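You operate a simulated robot arm through the tools that you are given. There is no shell and no other tool. Be economical: measure what you need, move in short steps, check, and stop when the job is done.

The job below is to be done with a simulated two-armed robot. You get a single attempt, and the scene is never put back.

JOB
Pick up the press roller with one hand, pass it to the other hand and put it on the castor worktop.

It is judged by the outcome, as a careful person would: the job done as asked, and still so three seconds after it is handed in. It fails if anything else is knocked over, pushed out of place, dropped, spilled or broken.

ROBOT AND FRAMES
Two 7-joint arms with two-finger parallel grippers on one trunk, on a base that drives. Base frame: it is fixed to the floor where the robot stands at the start and does not move with it; the origin is under the middle of the robot, x ahead of it, y to its left, z up; the surface under the hand at the start is at about z = 85. Lengths are in cm, angles in degrees, forces in N, time in s.
The left shoulder is at the start at [6, 14.3, 90.1], the right one opposite. With the tool pointing down near the work surface each hand reaches from about 30 to 72 cm from the robot's upright axis, wherever it stands, measured 20 degrees to its own side. Places, roughly: castor worktop [-150, 50, 80]; press roller (7x4x10 cm) [50, 10, 90]. Payload 1.57 kg a hand.
The tool frame of a hand sits at the grasp point between the pads (the TCP): z along the fingers, y along the line on which they close. The tips reach 3 cm beyond it. The gripper opens to 11 cm. The fingers are 2.4 cm wide and 1.2 cm thick; the gripper's body (4.8 by 11.2 cm) begins 7.8 cm behind the TCP.
Orientation is that of the tool frame in the base frame, as a unit quaternion [w, x, y, z]. With the fingers straight down and closing along the base's y, the tool's x points along the base's -x, its y along +y and its z along -z.

CONTROLS
- The arms move only by the tool play_rows. It takes "left_rows", "right_rows" or both (then of equal length, played together; a hand with none holds still); each is a list of rows, each a list of 2 entries, a list of its own where there are three numbers: the shift along the base's x, y, z in units of 400 mm (1.0 is 400 mm), then the turn, a rotation vector about the base's x, y, z in units of 120 degrees (1.0 is 120 degrees). In form: [[[x, y, z], [ax, ay, az]], ...]. A call has 1 to 10 rows; each row is the pose to reach, as a shift and turn from the pose commanded when the call began. "left_grip" and "right_grip" are, for a hand that has rows, the closure, from 0 (fully open) to 1 (shut), set as the call begins (left out, the last holds). A call with a number of a shift or a turn outside -1 to 1 is refused whole. Rows are played at 5 a second. More than 5 cm and 8.6 degrees between two rows, or a gripper value outside its range, and nothing of the call is played. Where a pose cannot be reached the arm comes as near as it can. A force on the tool above 40 N (or 10 N above the force at the start of the call, whichever is more), or a blocked arm, ends the call early, and 0.2 s more pass. The fingers move at their own pace (about 4.5 cm/s each) and stop on an object; they squeeze with about 43 N. The grip force told is the motor's: it shows also when the fingers shut on nothing. Time passes only in rows, and 0.2 s behind the last, so rows that repeat a pose let the fingers close. The reply holds the time, the measured pose of the TCP, the force on the tool along the base axes, the opening and the grip force, in the units named above and with some noise, with the torque about the TCP (base axes, N m) and any sound that the robot's microphone picked up, and new pictures: "pictures" is both (left out), scene, wrist or none (wrist: the cameras of the hands that moved).
- Cameras (640 x 400 px; columns grow to the right, rows downward): "scene" is now at [4.13, -0.32, 150.38]; the picture's right is [0.12, -0.99, 0.00], its down [-0.78, -0.09, -0.62] and it looks along [0.62, 0.07, -0.78] (base axes); focal length 295 px, centre (320, 200). "left" rides on the left gripper at [7, -1.6, -14.1] in its tool frame; the picture's right is [0.23, 0.97, 0.00], its down [-0.86, 0.20, -0.48] and it looks along [-0.47, 0.11, 0.88] (tool axes); focal length 222 px, centre (320, 200). "right" rides on the right gripper at [7, 1.6, -14.1] in its tool frame; the picture's right is [-0.23, 0.97, 0.00], its down [-0.86, -0.20, -0.48] and it looks along [-0.47, -0.11, 0.88] (tool axes); focal length 222 px, centre (320, 200). There is no depth. A picture from a camera that has moved, and an enlarged one, comes with that camera's place and axes in the base frame and with its lens. The place of the scene camera against the robot may be out by one fixed shift of up to 1.8 cm in any direction.
- lift_body(by): slides the trunk up (or, below 0, down) by that many cm; the arms and the scene camera ride with it, the base frame stays. It gives what a move gives, with no picture.
- drive_base(legs): drives the robot by 1 to 6 legs, each [ahead, left, turn to the left] in cm, cm and degrees, along the robot's own axes; the way and the turn of a leg run together, so that a leg with both is an arc; at most 150 cm and 180 degrees a leg. The arms and the cameras ride along, it lands a little off, and it stops where it bumps. It gives what a move gives, and a new picture of the scene camera.
- head_to(pan, tilt): turns the head with the scene camera to pan (to the left, within 86 degrees either way) and tilt (down, from -29 to 69), counted from straight ahead of the robot. It gives what a move gives, and a new picture of the scene camera.
- inspect(camera, box): a new picture of the part [left, top, right, bottom] of that camera's present view, enlarged. The clock stands still meanwhile.
- hand_in(): hands the job in; it is judged then, once.

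Go step by step. Nothing tells you exact positions but the pictures and the camera data: compare them with the known pose of the tool, close in by small moves and look again before you grip or let go. The budget is 120 turns and 260 pictures, counting those below and the enlarged ones. Unless the task says otherwise, let go and move clear before handing in, and close with one line.

The tools are called after ">>>" as a command line: name --argument value ..., lists and objects as JSON in quotes. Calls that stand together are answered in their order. play_rows: Moves the arms, as the interface text tells. Its arguments: {"type":"object","properties":{"left_rows":{"type":"array","items":{"type":"array"}},"left_grip":{"type":"number"},"right_rows":{"type":"array","items":{"type":"array"}},"right_grip":{"type":"number"},"pictures":{"type":"string","enum":["both","scene","wrist","none"]}},"required":[]} The other tools are called the same way: lift_body (by) slides the trunk up or down; drive_base (legs) drives the base; head_to (pan, tilt) turns the head that bears the scene camera; inspect (camera, box) takes an enlarged picture of a part of a camera's view; hand_in () hands the job in.

At the start:

```text
t: 0.0
left_ee_pos: [41.78, 30.72, 103.36]
left_orientation: [0.0, 0.0, 1.0, 0.0]
left_wrist_force: [-0.2, 0.3, 0.5]
left_ft_torque: [-0.01, 0.0, 0.01]
left_grip_width: 11.04
left_grip_force: 0.2
right_ee_pos: [45.88, -4.69, 103.3]
right_orientation: [0.0, 0.0, 1.0, 0.001]
right_wrist_force: [-0.2, -0.1, -0.3]
right_ft_torque: [-0.04, -0.02, 0.01]
right_grip_width: 10.99
right_grip_force: 0.1
trunk travel left (down, up): [-50.0, 9.0]
robot x, y, heading: [0.11, -0.04, -0.2]
head pan, tilt: [6.6, 51.4]
```

scene: 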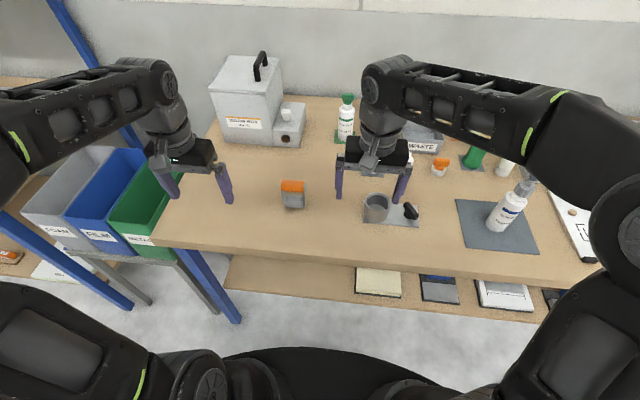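
right: 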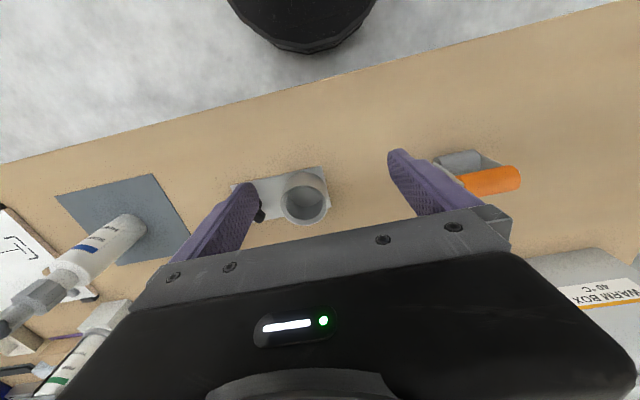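
left: 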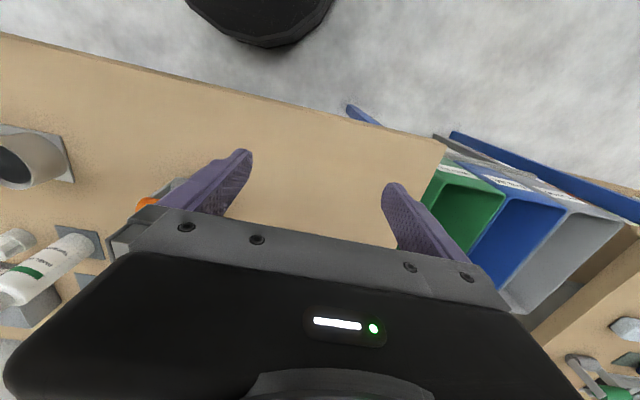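

The press roller is probably the grey block with the orange roll at scene pixel (292,195). I'll look at it closely, from the scene camera and the right wrist camera.

>>> inspect --camera "scene" --box '[252, 160, 332, 220]'

>>> inspect --camera "right" --box '[400, 120, 560, 220]'

>>> head_to --pan 86 --tilt 30

```text
6.67 times, centred on (292, 190) of scene
camera zoom: at [4.13, -0.32, 150.38], right [0.12, -0.99, 0.0], down [-0.78, -0.09, -0.62], along [0.62, 0.07, -0.78], focal length 1966 px, centre (507, 267)
```

zoom: 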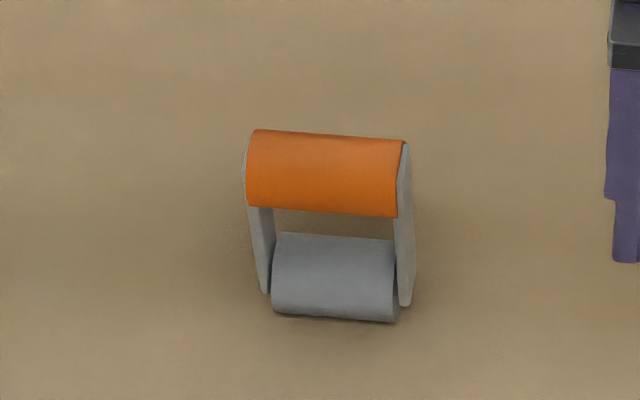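

```text
4.00 times, centred on (480, 170) of right
camera zoom: at [38.96, -2.92, 117.35], right [0.23, 0.97, 0.0], down [0.86, -0.2, 0.48], along [0.47, -0.11, -0.88], focal length 888 px, centre (-320, 320)
```

zoom: 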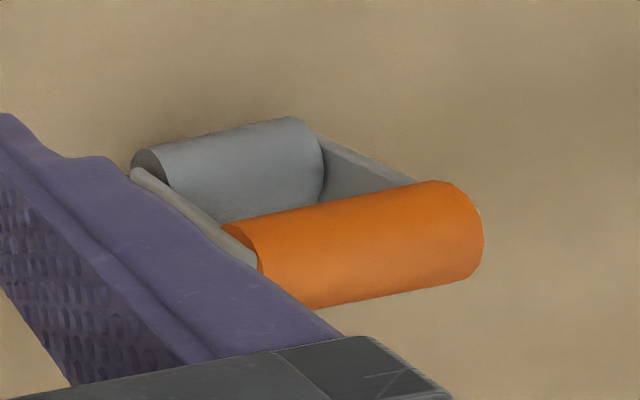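

```text
t: 1.5
left_ee_pos: [41.87, 30.76, 103.29]
left_orientation: [0.001, 0.0, 1.0, 0.0]
left_wrist_force: [-0.4, 0.0, 0.3]
left_ft_torque: [-0.02, -0.01, -0.01]
left_grip_width: 11.02
left_grip_force: 0.0
right_ee_pos: [45.8, -4.6, 103.24]
right_orientation: [0.0, -0.001, 1.0, -0.001]
right_wrist_force: [0.2, -0.2, -0.5]
right_ft_torque: [0.01, -0.04, 0.0]
right_grip_width: 10.99
right_grip_force: 0.1
trunk travel left (down, up): [-50.0, 9.0]
robot x, y, heading: [0.35, -0.18, -0.0]
head pan, tilt: [85.9, 30.0]
camera scene: at [-2.74, 7.83, 153.51], right [1.0, -0.07, 0.0], down [-0.04, -0.5, -0.87], along [0.06, 0.86, -0.5], focal length 295 px, centre (320, 200)
```

scene: 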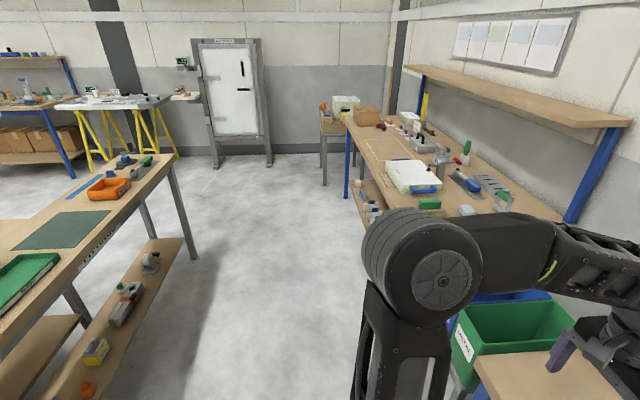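

The roller is standing with its orange handle along y, at about [54, 13, 93]. I'll have the left hand grip the left part of the handle, closing along x and tilted outward. That leaves the right part free for the right hand. First I'll turn the left wrist -84° about z while moving closer.

>>> head_to --pan 6.6 --tilt 51.4

>>> play_rows --left_rows '[[[0.03, -0.017, 0.007], [0, 0, -0.07]], [[0.061, -0.034, 0.014], [0, 0, -0.14]], [[0.092, -0.05, 0.02], [0, 0, -0.21]], [[0.122, -0.067, 0.027], [0, 0, -0.28]], [[0.152, -0.084, 0.034], [0, 0, -0.35]], [[0.183, -0.1, 0.041], [0, 0, -0.42]], [[0.214, -0.117, 0.048], [0, 0, -0.49]], [[0.244, -0.134, 0.054], [0, 0, -0.56]], [[0.275, -0.15, 0.061], [0, 0, -0.63]], [[0.305, -0.168, 0.068], [0, 0, -0.7]]]' --left_grip 0

```text
t: 3.0
left_ee_pos: [41.75, 30.74, 103.28]
left_orientation: [0.0, 0.0, 1.0, 0.0]
left_wrist_force: [-0.2, 0.1, -0.8]
left_ft_torque: [-0.01, -0.01, -0.01]
left_grip_width: 10.99
left_grip_force: 0.0
right_ee_pos: [45.8, -4.68, 103.36]
right_orientation: [0.0, -0.001, 1.0, -0.001]
right_wrist_force: [0.6, 0.1, 0.6]
right_ft_torque: [-0.01, 0.02, -0.04]
right_grip_width: 11.0
right_grip_force: 0.1
trunk travel left (down, up): [-50.0, 9.0]
robot x, y, heading: [-0.09, 0.11, -0.3]
head pan, tilt: [6.6, 51.4]
camera scene: at [4.13, -0.32, 150.38], right [0.12, -0.99, 0.0], down [-0.78, -0.09, -0.62], along [0.62, 0.07, -0.78], focal length 295 px, centre (320, 200)
```

scene: 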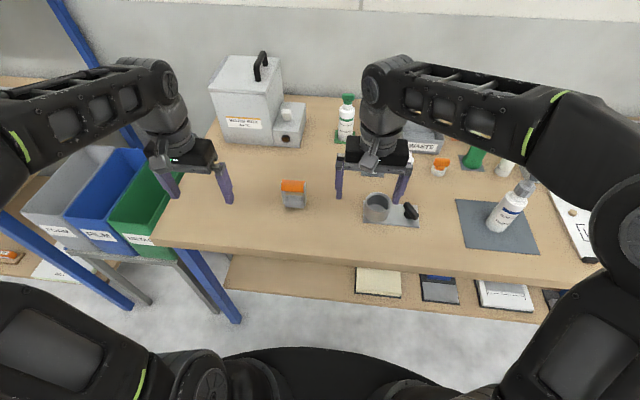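

```text
t: 5.2
left_ee_pos: [54.06, 23.92, 106.07]
left_orientation: [0.0, 0.67, 0.742, 0.001]
left_wrist_force: [1.1, 0.1, 0.4]
left_ft_torque: [0.0, 0.01, 0.01]
left_grip_width: 11.0
left_grip_force: 0.1
right_ee_pos: [45.87, -4.53, 103.25]
right_orientation: [0.0, 0.0, 1.0, -0.001]
right_wrist_force: [0.5, -0.5, 1.1]
right_ft_torque: [0.0, 0.01, -0.02]
right_grip_width: 11.02
right_grip_force: 0.0
trunk travel left (down, up): [-50.0, 9.0]
robot x, y, heading: [0.06, 0.15, -0.1]
head pan, tilt: [6.6, 51.4]
camera scene: at [4.16, -0.41, 150.38], right [0.11, -0.99, 0.0], down [-0.78, -0.09, -0.62], along [0.62, 0.07, -0.78], focal length 295 px, centre (320, 200)
camera left: at [51.66, 30.79, 120.16], right [0.95, 0.32, 0.0], down [0.28, -0.83, 0.48], along [0.16, -0.45, -0.88], focal length 222 px, centre (320, 200)
```

scene: 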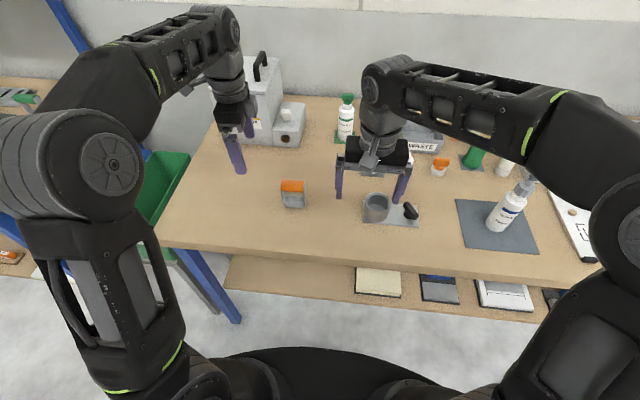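
left: 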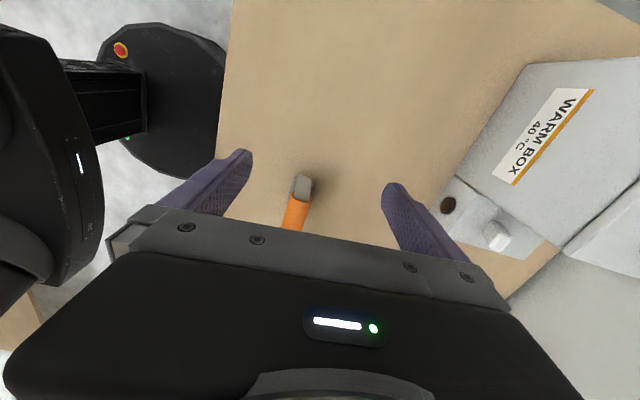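

The left wrist camera puts the handle at x≈53.6, running from y≈10 to 17. Next I'll finish the yaw, tilt the hand 25° outward and hover on the approach line.

>>> play_rows --left_rows '[[[-0.003, -0.027, -0.02], [-0.052, -0.003, -0.0125]], [[-0.006, -0.055, -0.044], [-0.104, -0.005, -0.025]], [[-0.009, -0.083, -0.066], [-0.156, -0.008, -0.0375]], [[-0.0115, -0.11, -0.0875], [-0.208, -0.011, -0.05]], [[-0.0115, -0.11, -0.0875], [-0.208, -0.011, -0.05]]]'

```text
t: 6.4
left_ee_pos: [53.47, 19.72, 102.37]
left_orientation: [0.154, 0.691, 0.689, -0.154]
left_wrist_force: [-0.5, 0.4, 0.5]
left_ft_torque: [-0.03, -0.02, 0.01]
left_grip_width: 11.0
left_grip_force: 0.0
right_ee_pos: [45.9, -4.64, 103.26]
right_orientation: [0.0, 0.0, 1.0, -0.001]
right_wrist_force: [-0.5, -1.0, -0.5]
right_ft_torque: [-0.02, 0.0, -0.01]
right_grip_width: 10.98
right_grip_force: 0.1
trunk travel left (down, up): [-50.0, 9.0]
robot x, y, heading: [-0.21, 0.0, 0.4]
head pan, tilt: [6.6, 51.4]
camera scene: at [4.12, -0.34, 150.38], right [0.11, -0.99, 0.0], down [-0.78, -0.09, -0.62], along [0.62, 0.07, -0.78], focal length 295 px, centre (320, 200)
camera left: at [51.93, 32.01, 112.29], right [0.97, 0.2, -0.1], down [0.2, -0.57, 0.8], along [0.11, -0.79, -0.6], focal length 222 px, centre (320, 200)
```

scene: 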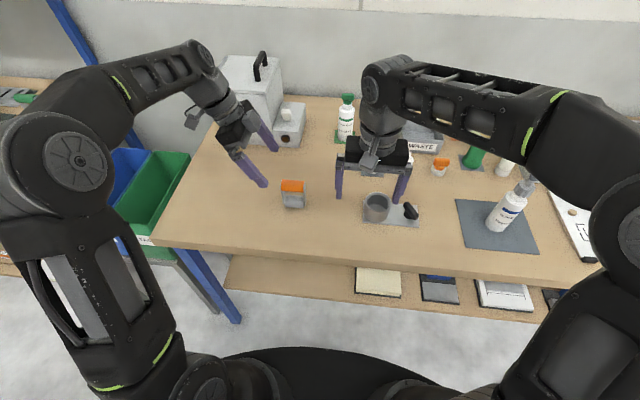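
left: 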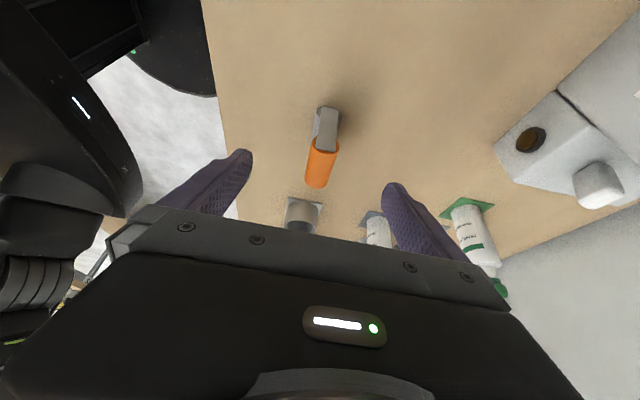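

The handle end is now clearly in view between the fingers, so I'll measure it in an enlarged picture.

>>> inspect --camera "left" --box '[280, 90, 376, 200]'

>>> inspect --camera "scene" --box '[212, 130, 332, 220]'

```text
3.64 times, centred on (328, 145) of left
camera zoom: at [51.93, 32.01, 112.29], right [0.97, 0.2, -0.1], down [0.2, -0.57, 0.8], along [0.11, -0.79, -0.6], focal length 808 px, centre (291, 400)
```

zoom: 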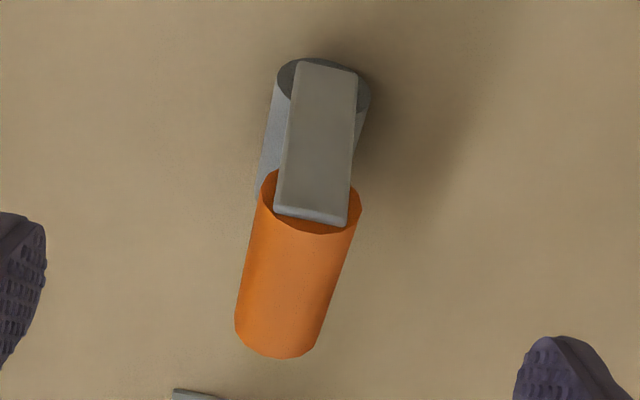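

```text
4.44 times, centred on (272, 175) of scene
camera zoom: at [4.12, -0.34, 150.38], right [0.11, -0.99, 0.0], down [-0.78, -0.09, -0.62], along [0.62, 0.07, -0.78], focal length 1311 px, centre (533, 311)
```

zoom: 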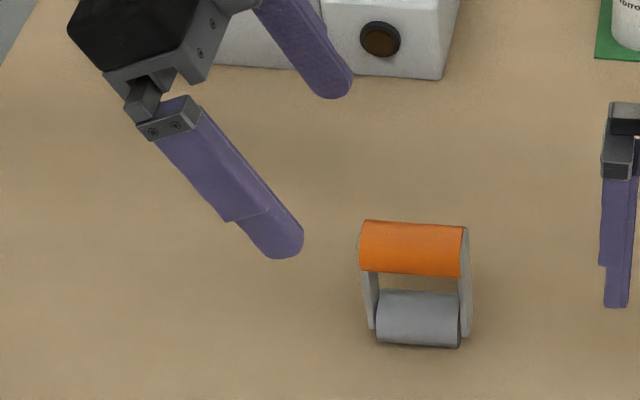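

Handle centre is about [54.0, 13.5, 93.5] and about 3 cm in diameter. I'll advance along the tool axis to the left part of the handle.

>>> play_rows --left_rows '[[[0.0125, -0.02, -0.045], [0, 0, 0]], [[0.0125, -0.041, -0.09], [0, 0, 0]], [[0.0125, -0.062, -0.135], [0, 0, 0]], [[0.0125, -0.082, -0.18], [0, 0, 0]], [[0.0125, -0.1025, -0.225], [0, 0, 0]], [[0.0125, -0.1025, -0.225], [0, 0, 0]]]'

>>> inspect --camera "scene" --box '[232, 140, 332, 215]'

```text
t: 7.8
left_ee_pos: [53.94, 15.64, 93.63]
left_orientation: [0.153, 0.691, 0.689, -0.153]
left_wrist_force: [0.4, 0.3, 0.4]
left_ft_torque: [-0.03, -0.03, 0.02]
left_grip_width: 10.98
left_grip_force: 0.1
right_ee_pos: [45.9, -4.58, 103.3]
right_orientation: [-0.001, 0.0, 1.0, 0.0]
right_wrist_force: [0.6, -0.4, 0.1]
right_ft_torque: [-0.03, 0.02, 0.03]
right_grip_width: 11.02
right_grip_force: 0.0
trunk travel left (down, up): [-50.0, 9.0]
robot x, y, heading: [0.18, -0.03, -0.4]
head pan, tilt: [6.6, 51.4]
camera scene: at [4.12, -0.33, 150.38], right [0.12, -0.99, 0.0], down [-0.78, -0.09, -0.62], along [0.62, 0.07, -0.78], focal length 295 px, centre (320, 200)
camera left: at [52.37, 27.96, 103.37], right [0.97, 0.2, -0.1], down [0.2, -0.57, 0.79], along [0.11, -0.79, -0.6], focal length 222 px, centre (320, 200)
```

scene: 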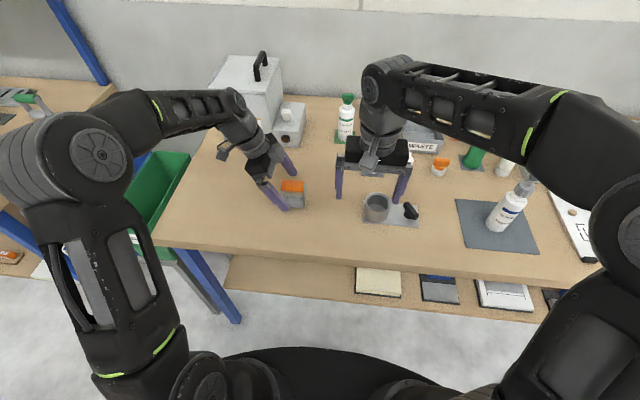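
left: 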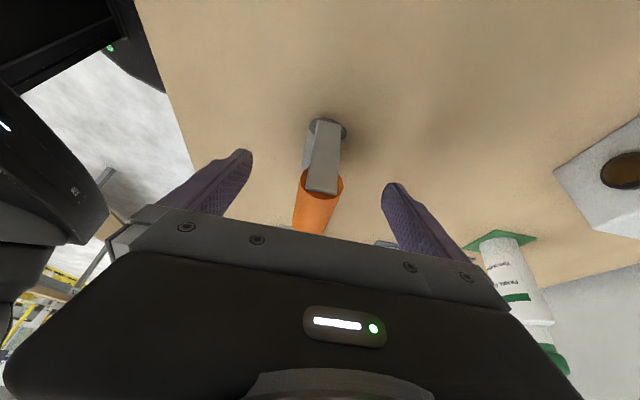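

```text
5.33 times, centred on (282, 178) of scene
camera zoom: at [4.12, -0.33, 150.38], right [0.12, -0.99, 0.0], down [-0.78, -0.09, -0.62], along [0.62, 0.07, -0.78], focal length 1573 px, centre (523, 320)
```

zoom: 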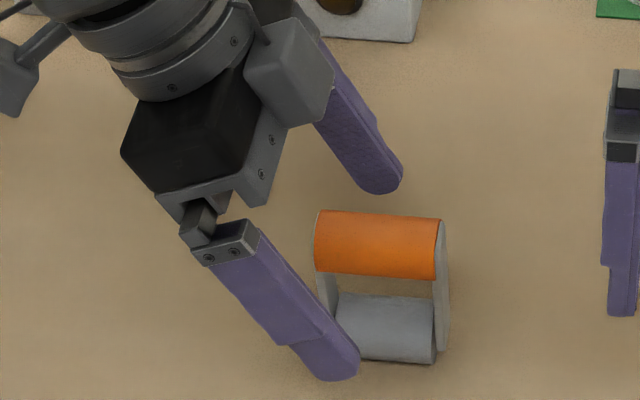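

The pads straddle the left part of the handle and are centred on it, so I'll close the left gripper.

>>> play_rows --left_rows '[[[0, 0, 0], [0, 0, 0]], [[0, 0, 0], [0, 0, 0]], [[0, 0, 0], [0, 0, 0]], [[0, 0, 0], [0, 0, 0]], [[0, 0, 0], [0, 0, 0]], [[0, 0, 0], [0, 0, 0]], [[0, 0, 0], [0, 0, 0]]]' --left_grip 1

```text
t: 9.4
left_ee_pos: [53.97, 15.65, 93.6]
left_orientation: [0.153, 0.691, 0.689, -0.154]
left_wrist_force: [0.3, 0.2, 0.0]
left_ft_torque: [0.01, -0.02, -0.03]
left_grip_width: 3.0
left_grip_force: 36.2
right_ee_pos: [45.85, -4.65, 103.24]
right_orientation: [0.0, -0.001, 1.0, 0.0]
right_wrist_force: [0.7, -0.7, 0.6]
right_ft_torque: [0.01, -0.01, 0.02]
right_grip_width: 10.99
right_grip_force: 0.1
trunk travel left (down, up): [-50.0, 9.0]
robot x, y, heading: [0.09, -0.05, -0.2]
head pan, tilt: [6.6, 51.4]
camera scene: at [4.13, -0.32, 150.38], right [0.11, -0.99, 0.0], down [-0.78, -0.09, -0.62], along [0.62, 0.07, -0.78], focal length 295 px, centre (320, 200)
camera left: at [52.38, 27.97, 103.4], right [0.97, 0.2, -0.1], down [0.2, -0.57, 0.8], along [0.11, -0.79, -0.6], focal length 222 px, centre (320, 200)
```

scene: 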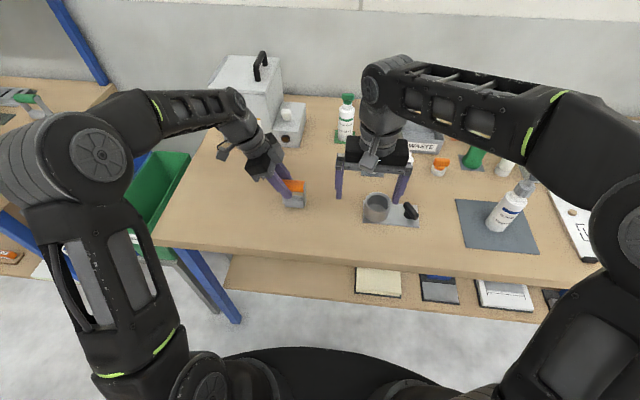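
left: 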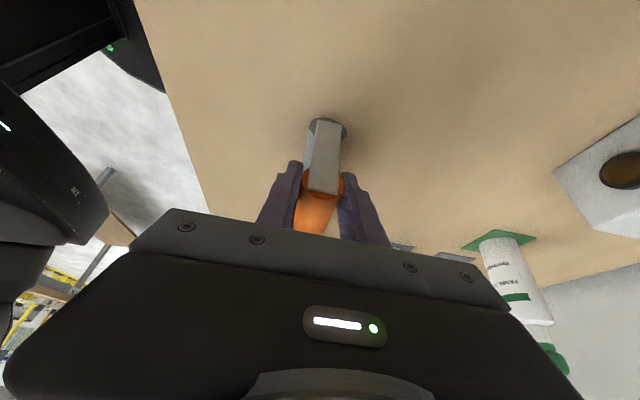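

I have a firm grip at 3.0 cm. I'll lift the roller and bring it towards the middle while the right wrist turns the other way, clear of the bench.

>>> play_rows --left_rows '[[[0, 0, 0.03], [0, 0, 0]], [[0, 0, 0.08], [0, 0, 0]], [[0, 0, 0.13], [0, 0, 0]], [[0, 0, 0.18], [0, 0, 0]], [[0, 0, 0.23], [0, 0, 0]], [[-0.02, -0.04, 0.28], [0, 0, 0]], [[-0.04, -0.08, 0.33], [0, 0, 0]], [[-0.06, -0.12, 0.38], [0, 0, 0]], [[-0.08, -0.16, 0.4], [0, 0, 0]], [[-0.1, -0.2, 0.4], [0, 0, 0]]]' --right_rows '[[[0, -0.02, 0.04], [0, 0, 0.07]], [[0, -0.05, 0.08], [0, 0, 0.14]], [[0, -0.08, 0.12], [0, 0, 0.21]], [[0, -0.11, 0.16], [0, 0, 0.28]], [[0, -0.14, 0.2], [0, 0, 0.35]], [[0, -0.17, 0.24], [0, 0, 0.42]], [[0, -0.2, 0.28], [0, 0, 0.49]], [[0, -0.23, 0.32], [0, 0, 0.56]], [[0, -0.25, 0.36], [0, 0, 0.63]], [[0, -0.25, 0.4], [0, 0, 0.7]]]' --right_grip 0

```text
t: 11.6
left_ee_pos: [50.38, 7.66, 109.39]
left_orientation: [0.151, 0.691, 0.69, -0.153]
left_wrist_force: [0.6, -0.7, -2.5]
left_ft_torque: [0.04, 0.06, -0.01]
left_grip_width: 2.96
left_grip_force: 39.1
right_ee_pos: [46.55, -14.83, 108.09]
right_orientation: [0.015, -0.617, 0.786, 0.03]
right_wrist_force: [0.1, -0.4, -0.3]
right_ft_torque: [0.06, 0.07, 0.05]
right_grip_width: 11.0
right_grip_force: 0.1
right hand out of reach, approached as far as the arm can: row 4, 5, 6, 7, 8, 9, 10
trunk travel left (down, up): [-50.0, 9.0]
robot x, y, heading: [-0.12, -0.15, -0.0]
head pan, tilt: [6.6, 51.4]
camera scene: at [4.48, -0.38, 150.36], right [0.12, -0.99, 0.0], down [-0.78, -0.09, -0.62], along [0.62, 0.07, -0.78], focal length 295 px, centre (320, 200)
camera right: at [43.5, -22.09, 121.71], right [-0.89, 0.45, 0.04], down [0.4, 0.75, 0.52], along [0.2, 0.48, -0.85], focal length 222 px, centre (320, 200)
camera left: at [48.68, 19.89, 119.23], right [0.97, 0.2, -0.1], down [0.2, -0.57, 0.79], along [0.11, -0.79, -0.6], focal length 222 px, centre (320, 200)
```

scene: 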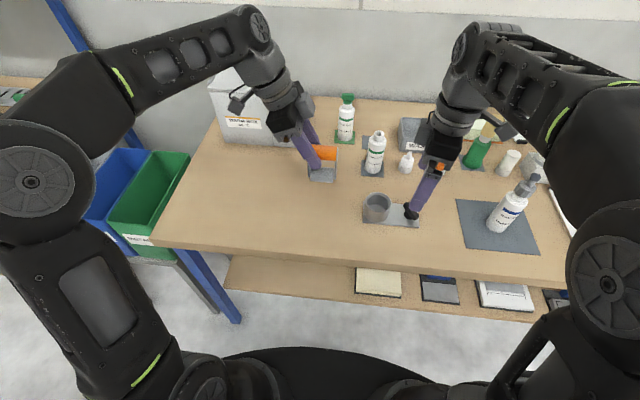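
right: 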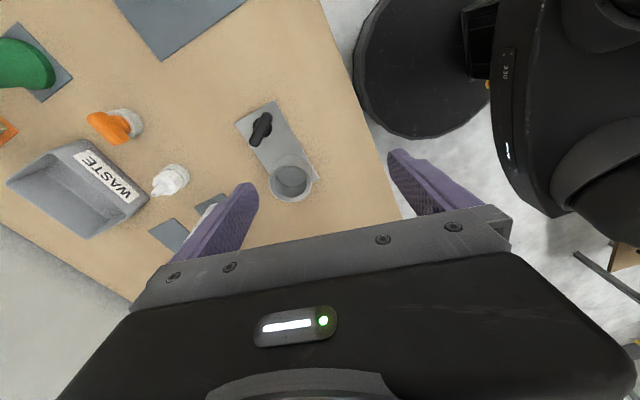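
left: 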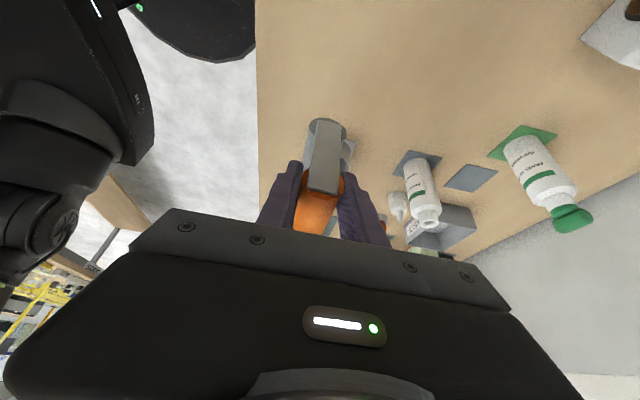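

The roller lifted cleanly. The right arm stopped at its height limit, so I'll hand over a bit lower and nearer. I'll bring the left to about [46, 7.7, 103] and test how the right responds from where it is.

>>> play_rows --left_rows '[[[-0.02, 0, -0.03], [0, 0, 0]], [[-0.04, 0, -0.06], [0, 0, 0]], [[-0.06, 0, -0.1], [0, 0, 0]], [[-0.08, 0, -0.13], [0, 0, 0]], [[-0.1, 0, -0.16], [0, 0, 0]]]' --right_rows '[[[0, 0, -0.02], [0, 0, 0]], [[0, 0, -0.05], [0, 0, 0]], [[0, 0, -0.08], [0, 0, 0]], [[0, 0, -0.11], [0, 0, 0]], [[0, 0, -0.14], [0, 0, 0]]]' --pictures "none"

```text
t: 12.8
left_ee_pos: [46.07, 7.61, 103.05]
left_orientation: [0.152, 0.691, 0.69, -0.153]
left_wrist_force: [0.5, 0.5, -0.7]
left_ft_torque: [0.03, 0.01, 0.0]
left_grip_width: 2.95
left_grip_force: 39.1
right_ee_pos: [46.4, -14.89, 102.39]
right_orientation: [0.016, -0.617, 0.786, 0.03]
right_wrist_force: [-1.0, -0.4, -0.1]
right_ft_torque: [0.0, 0.02, -0.03]
right_grip_width: 10.98
right_grip_force: 0.1
trunk travel left (down, up): [-50.0, 9.0]
robot x, y, heading: [-0.05, -0.07, -0.1]
head pan, tilt: [6.6, 51.4]
```

The right hand starts from its actual pose. I'll finish its yaw and tilt it 25° to mirror the left hand, stopping short of the roller.

>>> play_rows --right_rows '[[[-0.001, 0.037, 0.005], [0.045, -0.009, 0.028]], [[-0.002, 0.074, 0.01], [0.09, -0.018, 0.056]], [[-0.004, 0.11, 0.015], [0.134, -0.026, 0.084]], [[-0.005, 0.147, 0.015], [0.179, -0.035, 0.112]], [[-0.005, 0.147, 0.015], [0.179, -0.035, 0.112]]]'

```text
t: 14.0
left_ee_pos: [46.0, 7.59, 103.13]
left_orientation: [0.153, 0.69, 0.69, -0.153]
left_wrist_force: [-0.3, 0.4, -1.0]
left_ft_torque: [0.03, -0.02, 0.0]
left_grip_width: 2.99
left_grip_force: 39.1
right_ee_pos: [46.19, -8.87, 102.91]
right_orientation: [-0.156, 0.691, -0.689, -0.156]
right_wrist_force: [0.2, -0.6, -0.3]
right_ft_torque: [-0.02, -0.02, 0.0]
right_grip_width: 11.01
right_grip_force: 0.1
trunk travel left (down, up): [-50.0, 9.0]
robot x, y, heading: [-0.05, -0.05, 0.1]
head pan, tilt: [6.6, 51.4]
camera scene: at [4.14, -0.32, 150.38], right [0.11, -0.99, 0.0], down [-0.78, -0.09, -0.62], along [0.62, 0.07, -0.78], focal length 295 px, centre (320, 200)
camera right: at [44.63, -21.26, 112.59], right [-0.97, 0.2, 0.1], down [0.2, 0.57, 0.8], along [0.11, 0.8, -0.59], focal length 222 px, centre (320, 200)
```

scene: 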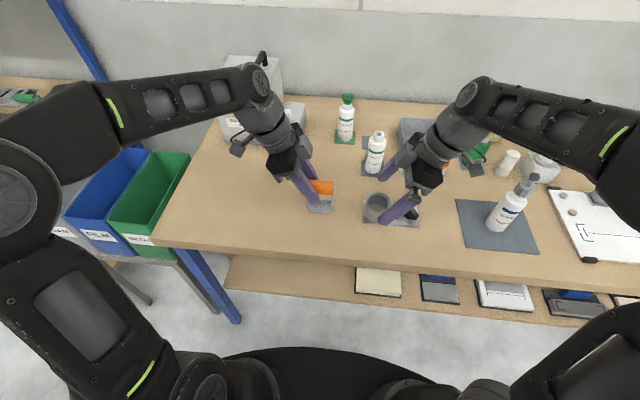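
right: 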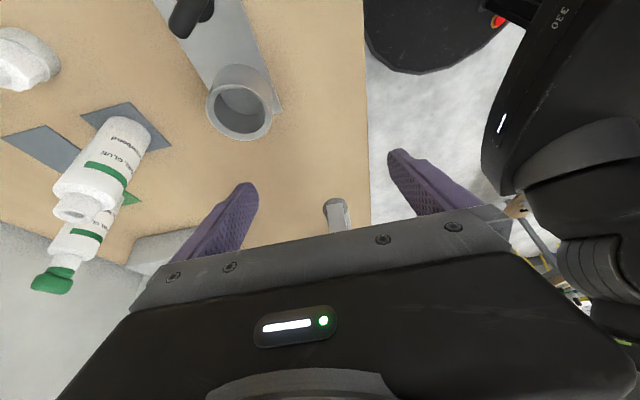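

The right hand is lined up, but with both hands tilted the fingertips would converge below the handle. I'll bring the right hand back upright, which leaves about 0.8 cm of clearance from the left tips.

>>> play_rows --right_rows '[[[0, 0.02, 0], [-0.052, 0, 0]], [[0, 0.04, 0], [-0.104, 0, 0]], [[0, 0.06, 0], [-0.156, 0, 0]], [[0, 0.08, 0], [-0.21, 0, 0]], [[0, 0.08, 0], [-0.21, 0, 0]]]'

```text
t: 15.2
left_ee_pos: [46.15, 7.52, 103.09]
left_orientation: [0.154, 0.691, 0.689, -0.154]
left_wrist_force: [-0.5, 0.2, -1.1]
left_ft_torque: [0.06, 0.03, -0.01]
left_grip_width: 2.98
left_grip_force: 39.2
right_ee_pos: [46.3, -5.8, 102.92]
right_orientation: [0.0, 0.708, -0.706, 0.0]
right_wrist_force: [0.6, -0.1, -0.3]
right_ft_torque: [-0.02, 0.01, -0.02]
right_grip_width: 11.01
right_grip_force: 0.0
trunk travel left (down, up): [-50.0, 9.0]
robot x, y, heading: [0.16, -0.34, 0.2]
head pan, tilt: [6.6, 51.4]
camera scene: at [4.13, -0.36, 150.38], right [0.11, -0.99, 0.0], down [-0.78, -0.09, -0.62], along [0.62, 0.07, -0.78], focal length 295 px, centre (320, 200)
camera right: at [44.59, -12.71, 116.98], right [-0.97, 0.23, 0.0], down [0.2, 0.86, 0.48], along [0.11, 0.47, -0.88], focal length 222 px, centre (320, 200)
```

scene: 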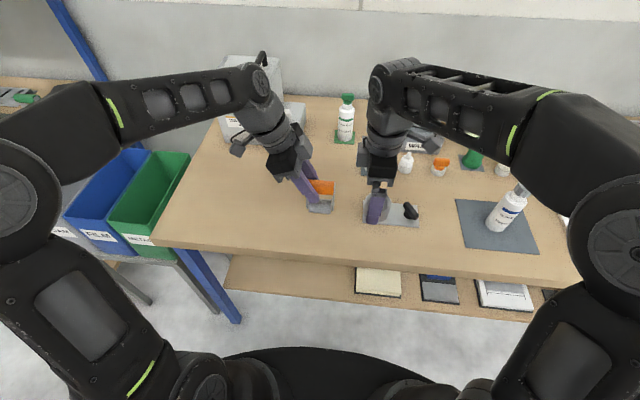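
right: 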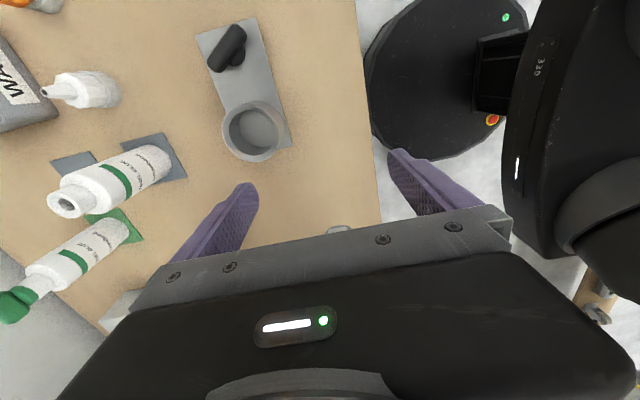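

The right hand is upright. I'll move it halfway in and check the height against the handle end.

>>> play_rows --right_rows '[[[0, 0.04, 0], [0, 0, 0]], [[0, 0.08, 0], [0, 0, 0]], [[0, 0.12, 0], [0, 0, 0]], [[0, 0.155, 0], [0, 0, 0]], [[0, 0.155, 0], [0, 0, 0]]]'

>>> inspect --camera "right" --box '[230, 120, 430, 245]'

>>> inspect --camera "scene" --box '[280, 140, 400, 230]'

```text
t: 16.4
left_ee_pos: [46.17, 7.59, 103.13]
left_orientation: [0.153, 0.691, 0.69, -0.154]
left_wrist_force: [-0.3, 0.2, -2.1]
left_ft_torque: [0.04, -0.01, -0.02]
left_grip_width: 2.98
left_grip_force: 39.0
right_ee_pos: [46.22, 0.42, 102.86]
right_orientation: [0.0, 0.708, -0.706, -0.001]
right_wrist_force: [0.2, 0.5, -0.3]
right_ft_torque: [-0.02, -0.01, -0.01]
right_grip_width: 10.99
right_grip_force: 0.0
trunk travel left (down, up): [-50.0, 9.0]
robot x, y, heading: [0.35, -0.02, 0.1]
head pan, tilt: [6.6, 51.4]
camera scene: at [4.14, -0.34, 150.38], right [0.11, -0.99, 0.0], down [-0.78, -0.09, -0.62], along [0.62, 0.07, -0.78], focal length 295 px, centre (320, 200)
camera right: at [44.61, -6.49, 116.94], right [-0.97, 0.23, 0.0], down [0.2, 0.85, 0.48], along [0.11, 0.47, -0.88], focal length 222 px, centre (320, 200)
```

scene: 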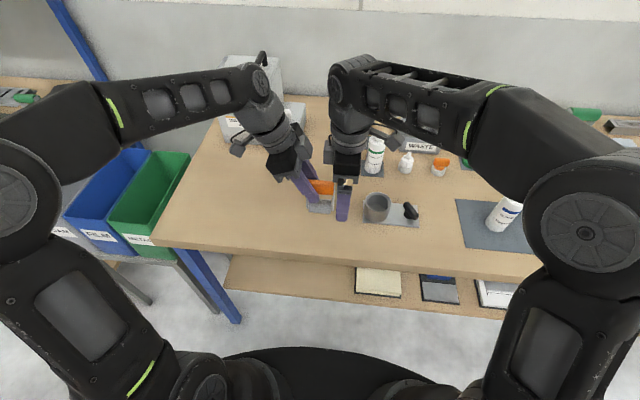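
right: 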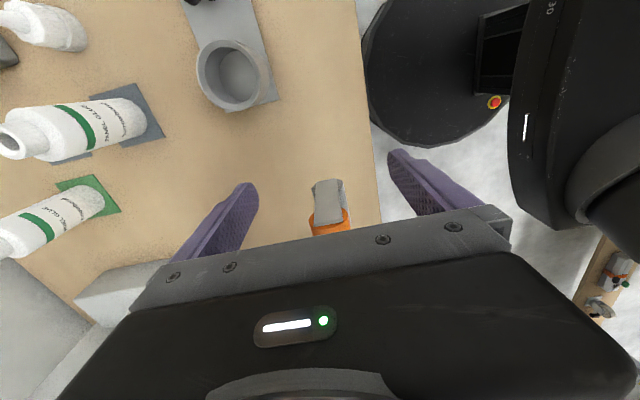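

```text
3.20 times, centred on (330, 182) of right
camera zoom: at [44.61, -6.49, 116.94], right [-0.97, 0.23, 0.0], down [0.2, 0.85, 0.48], along [0.11, 0.47, -0.88], focal length 711 px, centre (288, 256)
```

zoom: 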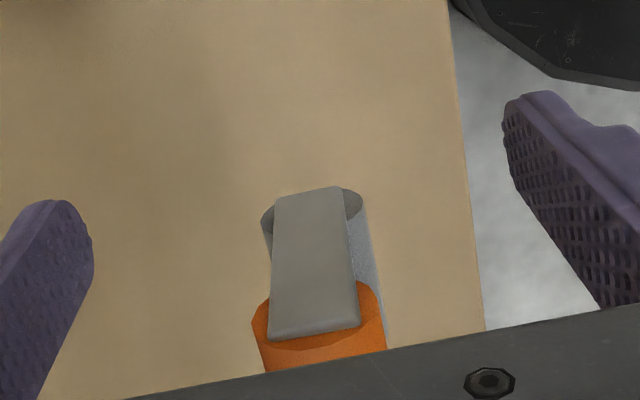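

```text
4.44 times, centred on (340, 185) of scene
camera zoom: at [4.14, -0.34, 150.38], right [0.11, -0.99, 0.0], down [-0.78, -0.09, -0.62], along [0.62, 0.07, -0.78], focal length 1311 px, centre (231, 267)
```

zoom: 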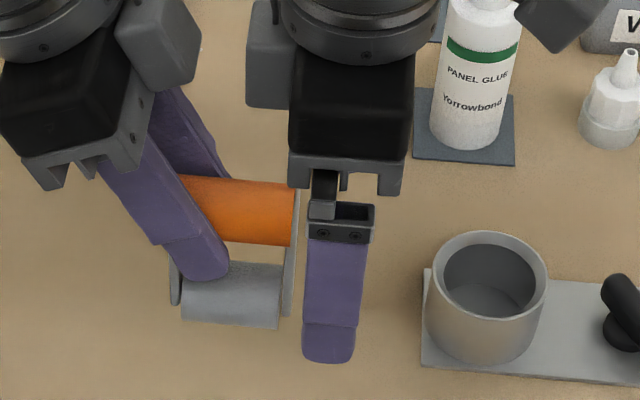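

Everything agrees: the handle's right end is at y≈2.6 and its height matches. I'll move in the last 3 cm and look before gripping.

>>> play_rows --right_rows '[[[0, 0.03, 0], [0, 0, 0]], [[0, 0.06, 0], [0, 0, 0]], [[0, 0.077, 0], [0, 0, 0]], [[0, 0.077, 0], [0, 0, 0]]]' --pictures "none"

>>> inspect --camera "scene" --box '[280, 140, 400, 230]'

```text
t: 17.4
left_ee_pos: [46.3, 8.28, 102.91]
left_orientation: [0.152, 0.688, 0.694, -0.15]
left_wrist_force: [-0.6, 1.8, -0.4]
left_ft_torque: [-0.13, 0.01, -0.04]
left_grip_width: 2.95
left_grip_force: 39.7
right_ee_pos: [46.37, 2.94, 102.61]
right_orientation: [-0.003, -0.705, 0.709, -0.001]
right_wrist_force: [-0.4, -1.5, -0.3]
right_ft_torque: [0.14, 0.05, 0.01]
right_grip_width: 10.99
right_grip_force: 0.0
trunk travel left (down, up): [-50.0, 9.0]
robot x, y, heading: [0.01, 0.01, -0.1]
head pan, tilt: [6.6, 51.4]
stopped in row 4 (left hand): the force on the tool passed its limit at 42 N (the readings are from after the stop); the commanded pose is now the measured one
```

```text
4.44 times, centred on (340, 185) of scene
camera zoom: at [4.14, -0.33, 150.38], right [0.11, -0.99, 0.0], down [-0.78, -0.09, -0.62], along [0.62, 0.07, -0.78], focal length 1311 px, centre (231, 267)
```

zoom: 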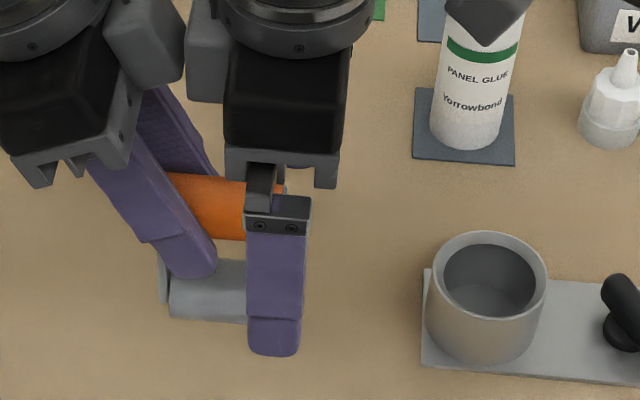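

The gripper bodies touched (42 N) and pushed the left hand 0.7 cm, but the roller is still held firmly. I'll back the right hand off, tilt it 12° so its body leans away, and return with slightly more separation.

>>> play_rows --right_rows '[[[0, -0.03, 0.005], [0, 0, 0]], [[0, -0.03, 0.0125], [0.05, 0, 0]], [[0, -0.03, 0.0125], [0.1, 0, 0]], [[0, -0.01, 0.0125], [0.1, 0, 0]]]' --pictures "none"

>>> inspect --camera "scene" --box '[260, 120, 380, 210]'

>>> inspect --camera "right" --box '[0, 0, 640, 400]'

```text
t: 18.4
left_ee_pos: [46.21, 8.2, 102.97]
left_orientation: [0.152, 0.688, 0.693, -0.151]
left_wrist_force: [-0.6, -0.2, -2.1]
left_ft_torque: [0.02, 0.0, -0.02]
left_grip_width: 2.97
left_grip_force: 39.4
right_ee_pos: [46.35, 2.66, 103.17]
right_orientation: [0.072, -0.702, 0.705, 0.073]
right_wrist_force: [0.0, -1.0, 0.4]
right_ft_torque: [0.01, 0.0, -0.01]
right_grip_width: 10.99
right_grip_force: 0.1
trunk travel left (down, up): [-50.0, 9.0]
robot x, y, heading: [0.13, 0.1, 0.2]
head pan, tilt: [6.6, 51.4]
```

```text
4.44 times, centred on (320, 165) of scene
camera zoom: at [4.16, -0.28, 150.37], right [0.12, -0.99, 0.0], down [-0.78, -0.09, -0.62], along [0.62, 0.07, -0.78], focal length 1311 px, centre (320, 356)
```

zoom: 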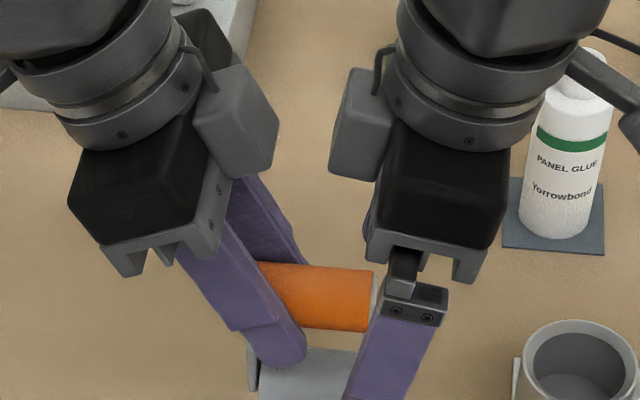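

```text
1.00 times, centred on (320, 200) of right (not enlarged: the box is as wide or as high as the picture)
camera zoom: at [44.76, -7.02, 115.65], right [-0.97, 0.23, 0.05], down [0.21, 0.74, 0.64], along [0.11, 0.63, -0.77], focal length 222 px, centre (320, 200)
```

zoom: 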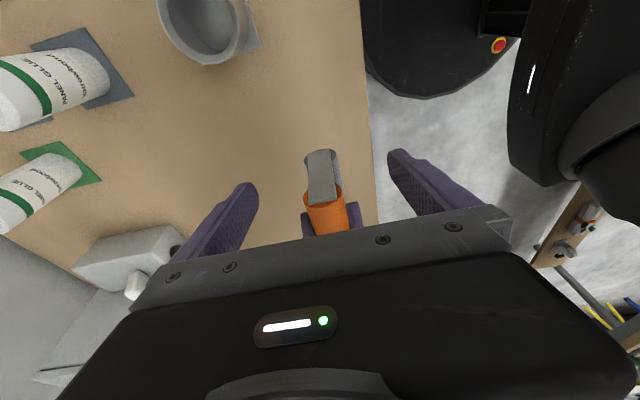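

There's now plenty of room between the bodies. I'll move in the last 1.1 cm and look again.

>>> play_rows --right_rows '[[[0, 0.014, 0], [0, 0, 0]], [[0, 0.0265, 0], [0, 0, 0]], [[0, 0.0265, 0], [0, 0, 0]]]' --pictures "none"

>>> inspect --camera "scene" --box '[270, 140, 370, 215]'

>>> inspect --camera "right" --box '[230, 120, 430, 245]'

```text
t: 19.2
left_ee_pos: [46.38, 8.03, 102.88]
left_orientation: [0.151, 0.689, 0.693, -0.15]
left_wrist_force: [0.3, 0.3, -1.9]
left_ft_torque: [0.01, 0.04, 0.0]
left_grip_width: 2.96
left_grip_force: 39.2
right_ee_pos: [46.41, 3.63, 103.25]
right_orientation: [0.071, -0.702, 0.705, 0.073]
right_wrist_force: [-1.1, 0.1, 0.3]
right_ft_torque: [-0.02, 0.01, 0.03]
right_grip_width: 11.02
right_grip_force: 0.0
trunk travel left (down, up): [-50.0, 9.0]
robot x, y, heading: [0.15, -0.14, 0.1]
head pan, tilt: [6.6, 51.4]
```

```text
5.33 times, centred on (320, 178) of scene
camera zoom: at [4.14, -0.32, 150.38], right [0.11, -0.99, 0.0], down [-0.78, -0.09, -0.62], along [0.62, 0.07, -0.78], focal length 1573 px, centre (320, 320)
```

zoom: 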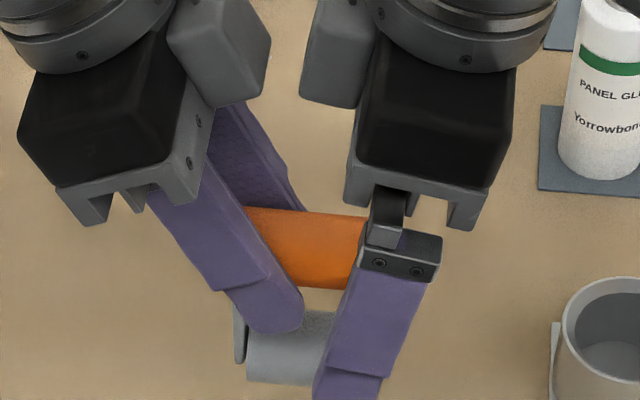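

```text
3.20 times, centred on (330, 182) of right
camera zoom: at [44.75, -5.98, 115.66], right [-0.97, 0.23, 0.05], down [0.21, 0.74, 0.64], along [0.11, 0.63, -0.77], focal length 711 px, centre (288, 256)
```

zoom: 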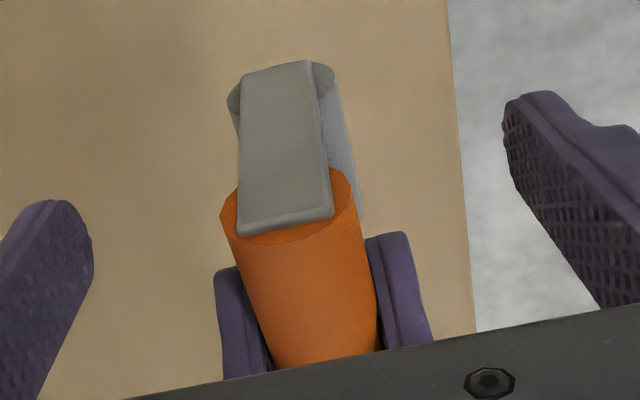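

Both hands are well placed on the handle. I'll close the right gripper.

>>> play_rows --right_rows '[[[0, 0, 0], [0, 0, 0]], [[0, 0, 0], [0, 0, 0]], [[0, 0, 0], [0, 0, 0]], [[0, 0, 0], [0, 0, 0]], [[0, 0, 0], [0, 0, 0]], [[0, 0, 0], [0, 0, 0]], [[0, 0, 0], [0, 0, 0]]]' --right_grip 1 --pictures "none"

>>> inspect --camera "scene" --box '[270, 140, 370, 215]'

>>> inspect --camera "right" --box '[230, 120, 430, 245]'

```text
t: 20.8
left_ee_pos: [46.3, 8.17, 103.04]
left_orientation: [0.152, 0.688, 0.694, -0.149]
left_wrist_force: [3.4, 0.9, -2.3]
left_ft_torque: [0.04, 0.02, -0.23]
left_grip_width: 3.0
left_grip_force: 39.4
right_ee_pos: [46.34, 3.61, 103.28]
right_orientation: [0.07, -0.702, 0.705, 0.073]
right_wrist_force: [-4.6, -0.6, 0.8]
right_ft_torque: [0.06, 0.05, 0.41]
right_grip_width: 2.99
right_grip_force: 35.7
trunk travel left (down, up): [-50.0, 9.0]
robot x, y, heading: [0.14, 0.05, 0.1]
head pan, tilt: [6.6, 51.4]
```

```text
5.33 times, centred on (320, 178) of scene
camera zoom: at [4.15, -0.32, 150.38], right [0.11, -0.99, 0.0], down [-0.78, -0.09, -0.62], along [0.62, 0.07, -0.78], focal length 1573 px, centre (320, 320)
```

zoom: 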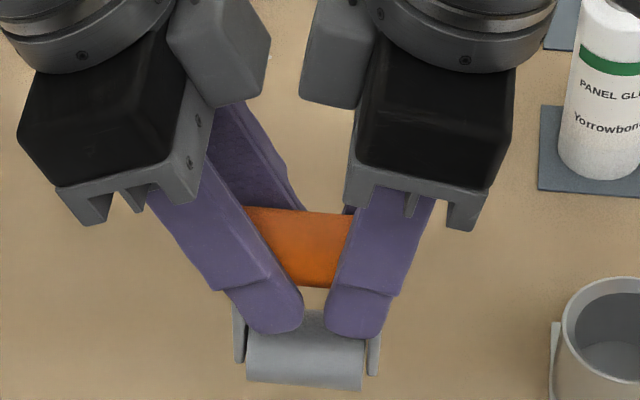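

```text
3.20 times, centred on (330, 182) of right
camera zoom: at [44.74, -5.97, 115.67], right [-0.97, 0.23, 0.05], down [0.2, 0.74, 0.64], along [0.11, 0.63, -0.77], focal length 711 px, centre (288, 256)
```

zoom: 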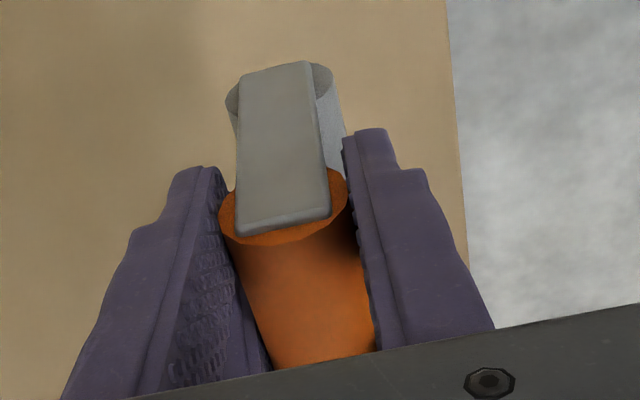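

Both hands hold the handle at 3.0 cm. I'll open the left hand now and let its fingers clear.

>>> play_rows --left_rows '[[[0, 0, 0], [0, 0, 0]], [[0, 0, 0], [0, 0, 0]], [[0, 0, 0], [0, 0, 0]], [[0, 0, 0], [0, 0, 0]], [[0, 0, 0], [0, 0, 0]], [[0, 0, 0], [0, 0, 0]]]' --left_grip 0 --pictures "scene"

```text
t: 22.2
left_ee_pos: [46.36, 8.24, 103.01]
left_orientation: [0.152, 0.688, 0.693, -0.15]
left_wrist_force: [-0.1, -0.2, 0.3]
left_ft_torque: [0.01, -0.03, 0.0]
left_grip_width: 11.03
left_grip_force: 0.1
right_ee_pos: [46.38, 3.73, 103.27]
right_orientation: [0.071, -0.702, 0.705, 0.072]
right_wrist_force: [-0.4, 0.6, 0.3]
right_ft_torque: [-0.02, 0.01, 0.01]
right_grip_width: 2.94
right_grip_force: 39.2
trunk travel left (down, up): [-50.0, 9.0]
robot x, y, heading: [-0.13, 0.02, 0.2]
head pan, tilt: [6.6, 51.4]
camera scene: at [4.15, -0.32, 150.38], right [0.11, -0.99, 0.0], down [-0.78, -0.09, -0.62], along [0.62, 0.07, -0.78], focal length 295 px, centre (320, 200)
```

scene: 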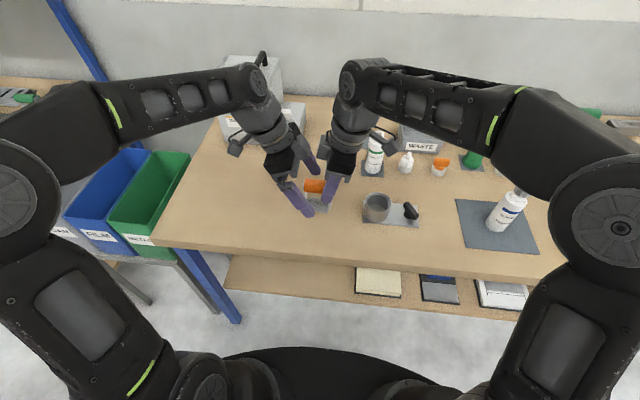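

The roller is now held by the right hand alone. I'll withdraw the left hand sideways, then pull both hands back from the bench.

>>> play_rows --left_rows '[[[0, 0.06, 0.0], [0, 0, 0]], [[0, 0.14, 0.02], [0, 0, 0]], [[0, 0.22, 0.04], [0, 0, 0]], [[-0.04, 0.3, 0.07], [0, 0, 0]], [[-0.1, 0.34, 0.1], [0, 0, 0]], [[-0.16, 0.36, 0.1], [0, 0, 0]], [[-0.2, 0.38, 0.1], [0, 0, 0]]]' --right_rows '[[[0, 0, 0], [0, 0, 0]], [[0, 0, 0.02], [0, 0, 0]], [[0, -0.03, 0.04], [0, 0, 0]], [[-0.04, -0.06, 0.06], [0, 0, 0]], [[-0.1, -0.09, 0.07], [0, 0, 0]], [[-0.16, -0.12, 0.07], [0, 0, 0]], [[-0.2, -0.15, 0.07], [0, 0, 0]]]'

```text
t: 23.8
left_ee_pos: [38.23, 23.27, 106.93]
left_orientation: [0.152, 0.689, 0.693, -0.15]
left_wrist_force: [0.0, 0.2, 0.0]
left_ft_torque: [0.01, -0.01, -0.01]
left_grip_width: 11.01
left_grip_force: 0.0
right_ee_pos: [38.24, -2.3, 106.04]
right_orientation: [0.07, -0.702, 0.705, 0.073]
right_wrist_force: [0.0, 0.2, -1.6]
right_ft_torque: [-0.05, -0.02, 0.01]
right_grip_width: 2.98
right_grip_force: 39.3
trunk travel left (down, up): [-50.0, 9.0]
robot x, y, heading: [-0.23, 0.22, 0.1]
head pan, tilt: [6.6, 51.4]
camera scene: at [4.07, -0.35, 150.38], right [0.11, -0.99, 0.0], down [-0.78, -0.09, -0.62], along [0.62, 0.07, -0.78], focal length 295 px, centre (320, 200)
camera right: at [36.75, -12.0, 118.45], right [-0.97, 0.23, 0.05], down [0.21, 0.74, 0.64], along [0.11, 0.63, -0.77], focal length 222 px, centre (320, 200)
camera left: at [36.48, 35.54, 116.88], right [0.97, 0.21, -0.09], down [0.2, -0.58, 0.79], along [0.11, -0.79, -0.6], focal length 222 px, centre (320, 200)
```

scene: 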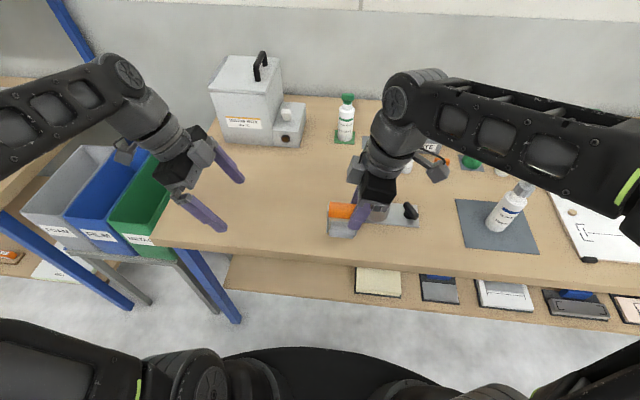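
right: 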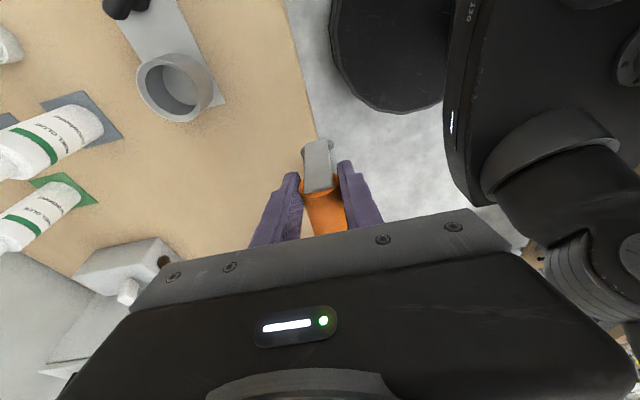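
left: 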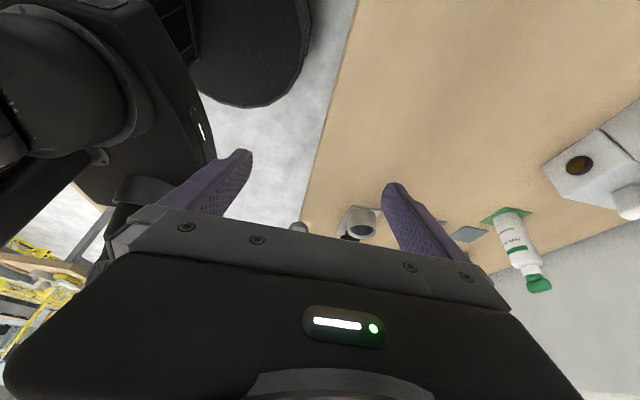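

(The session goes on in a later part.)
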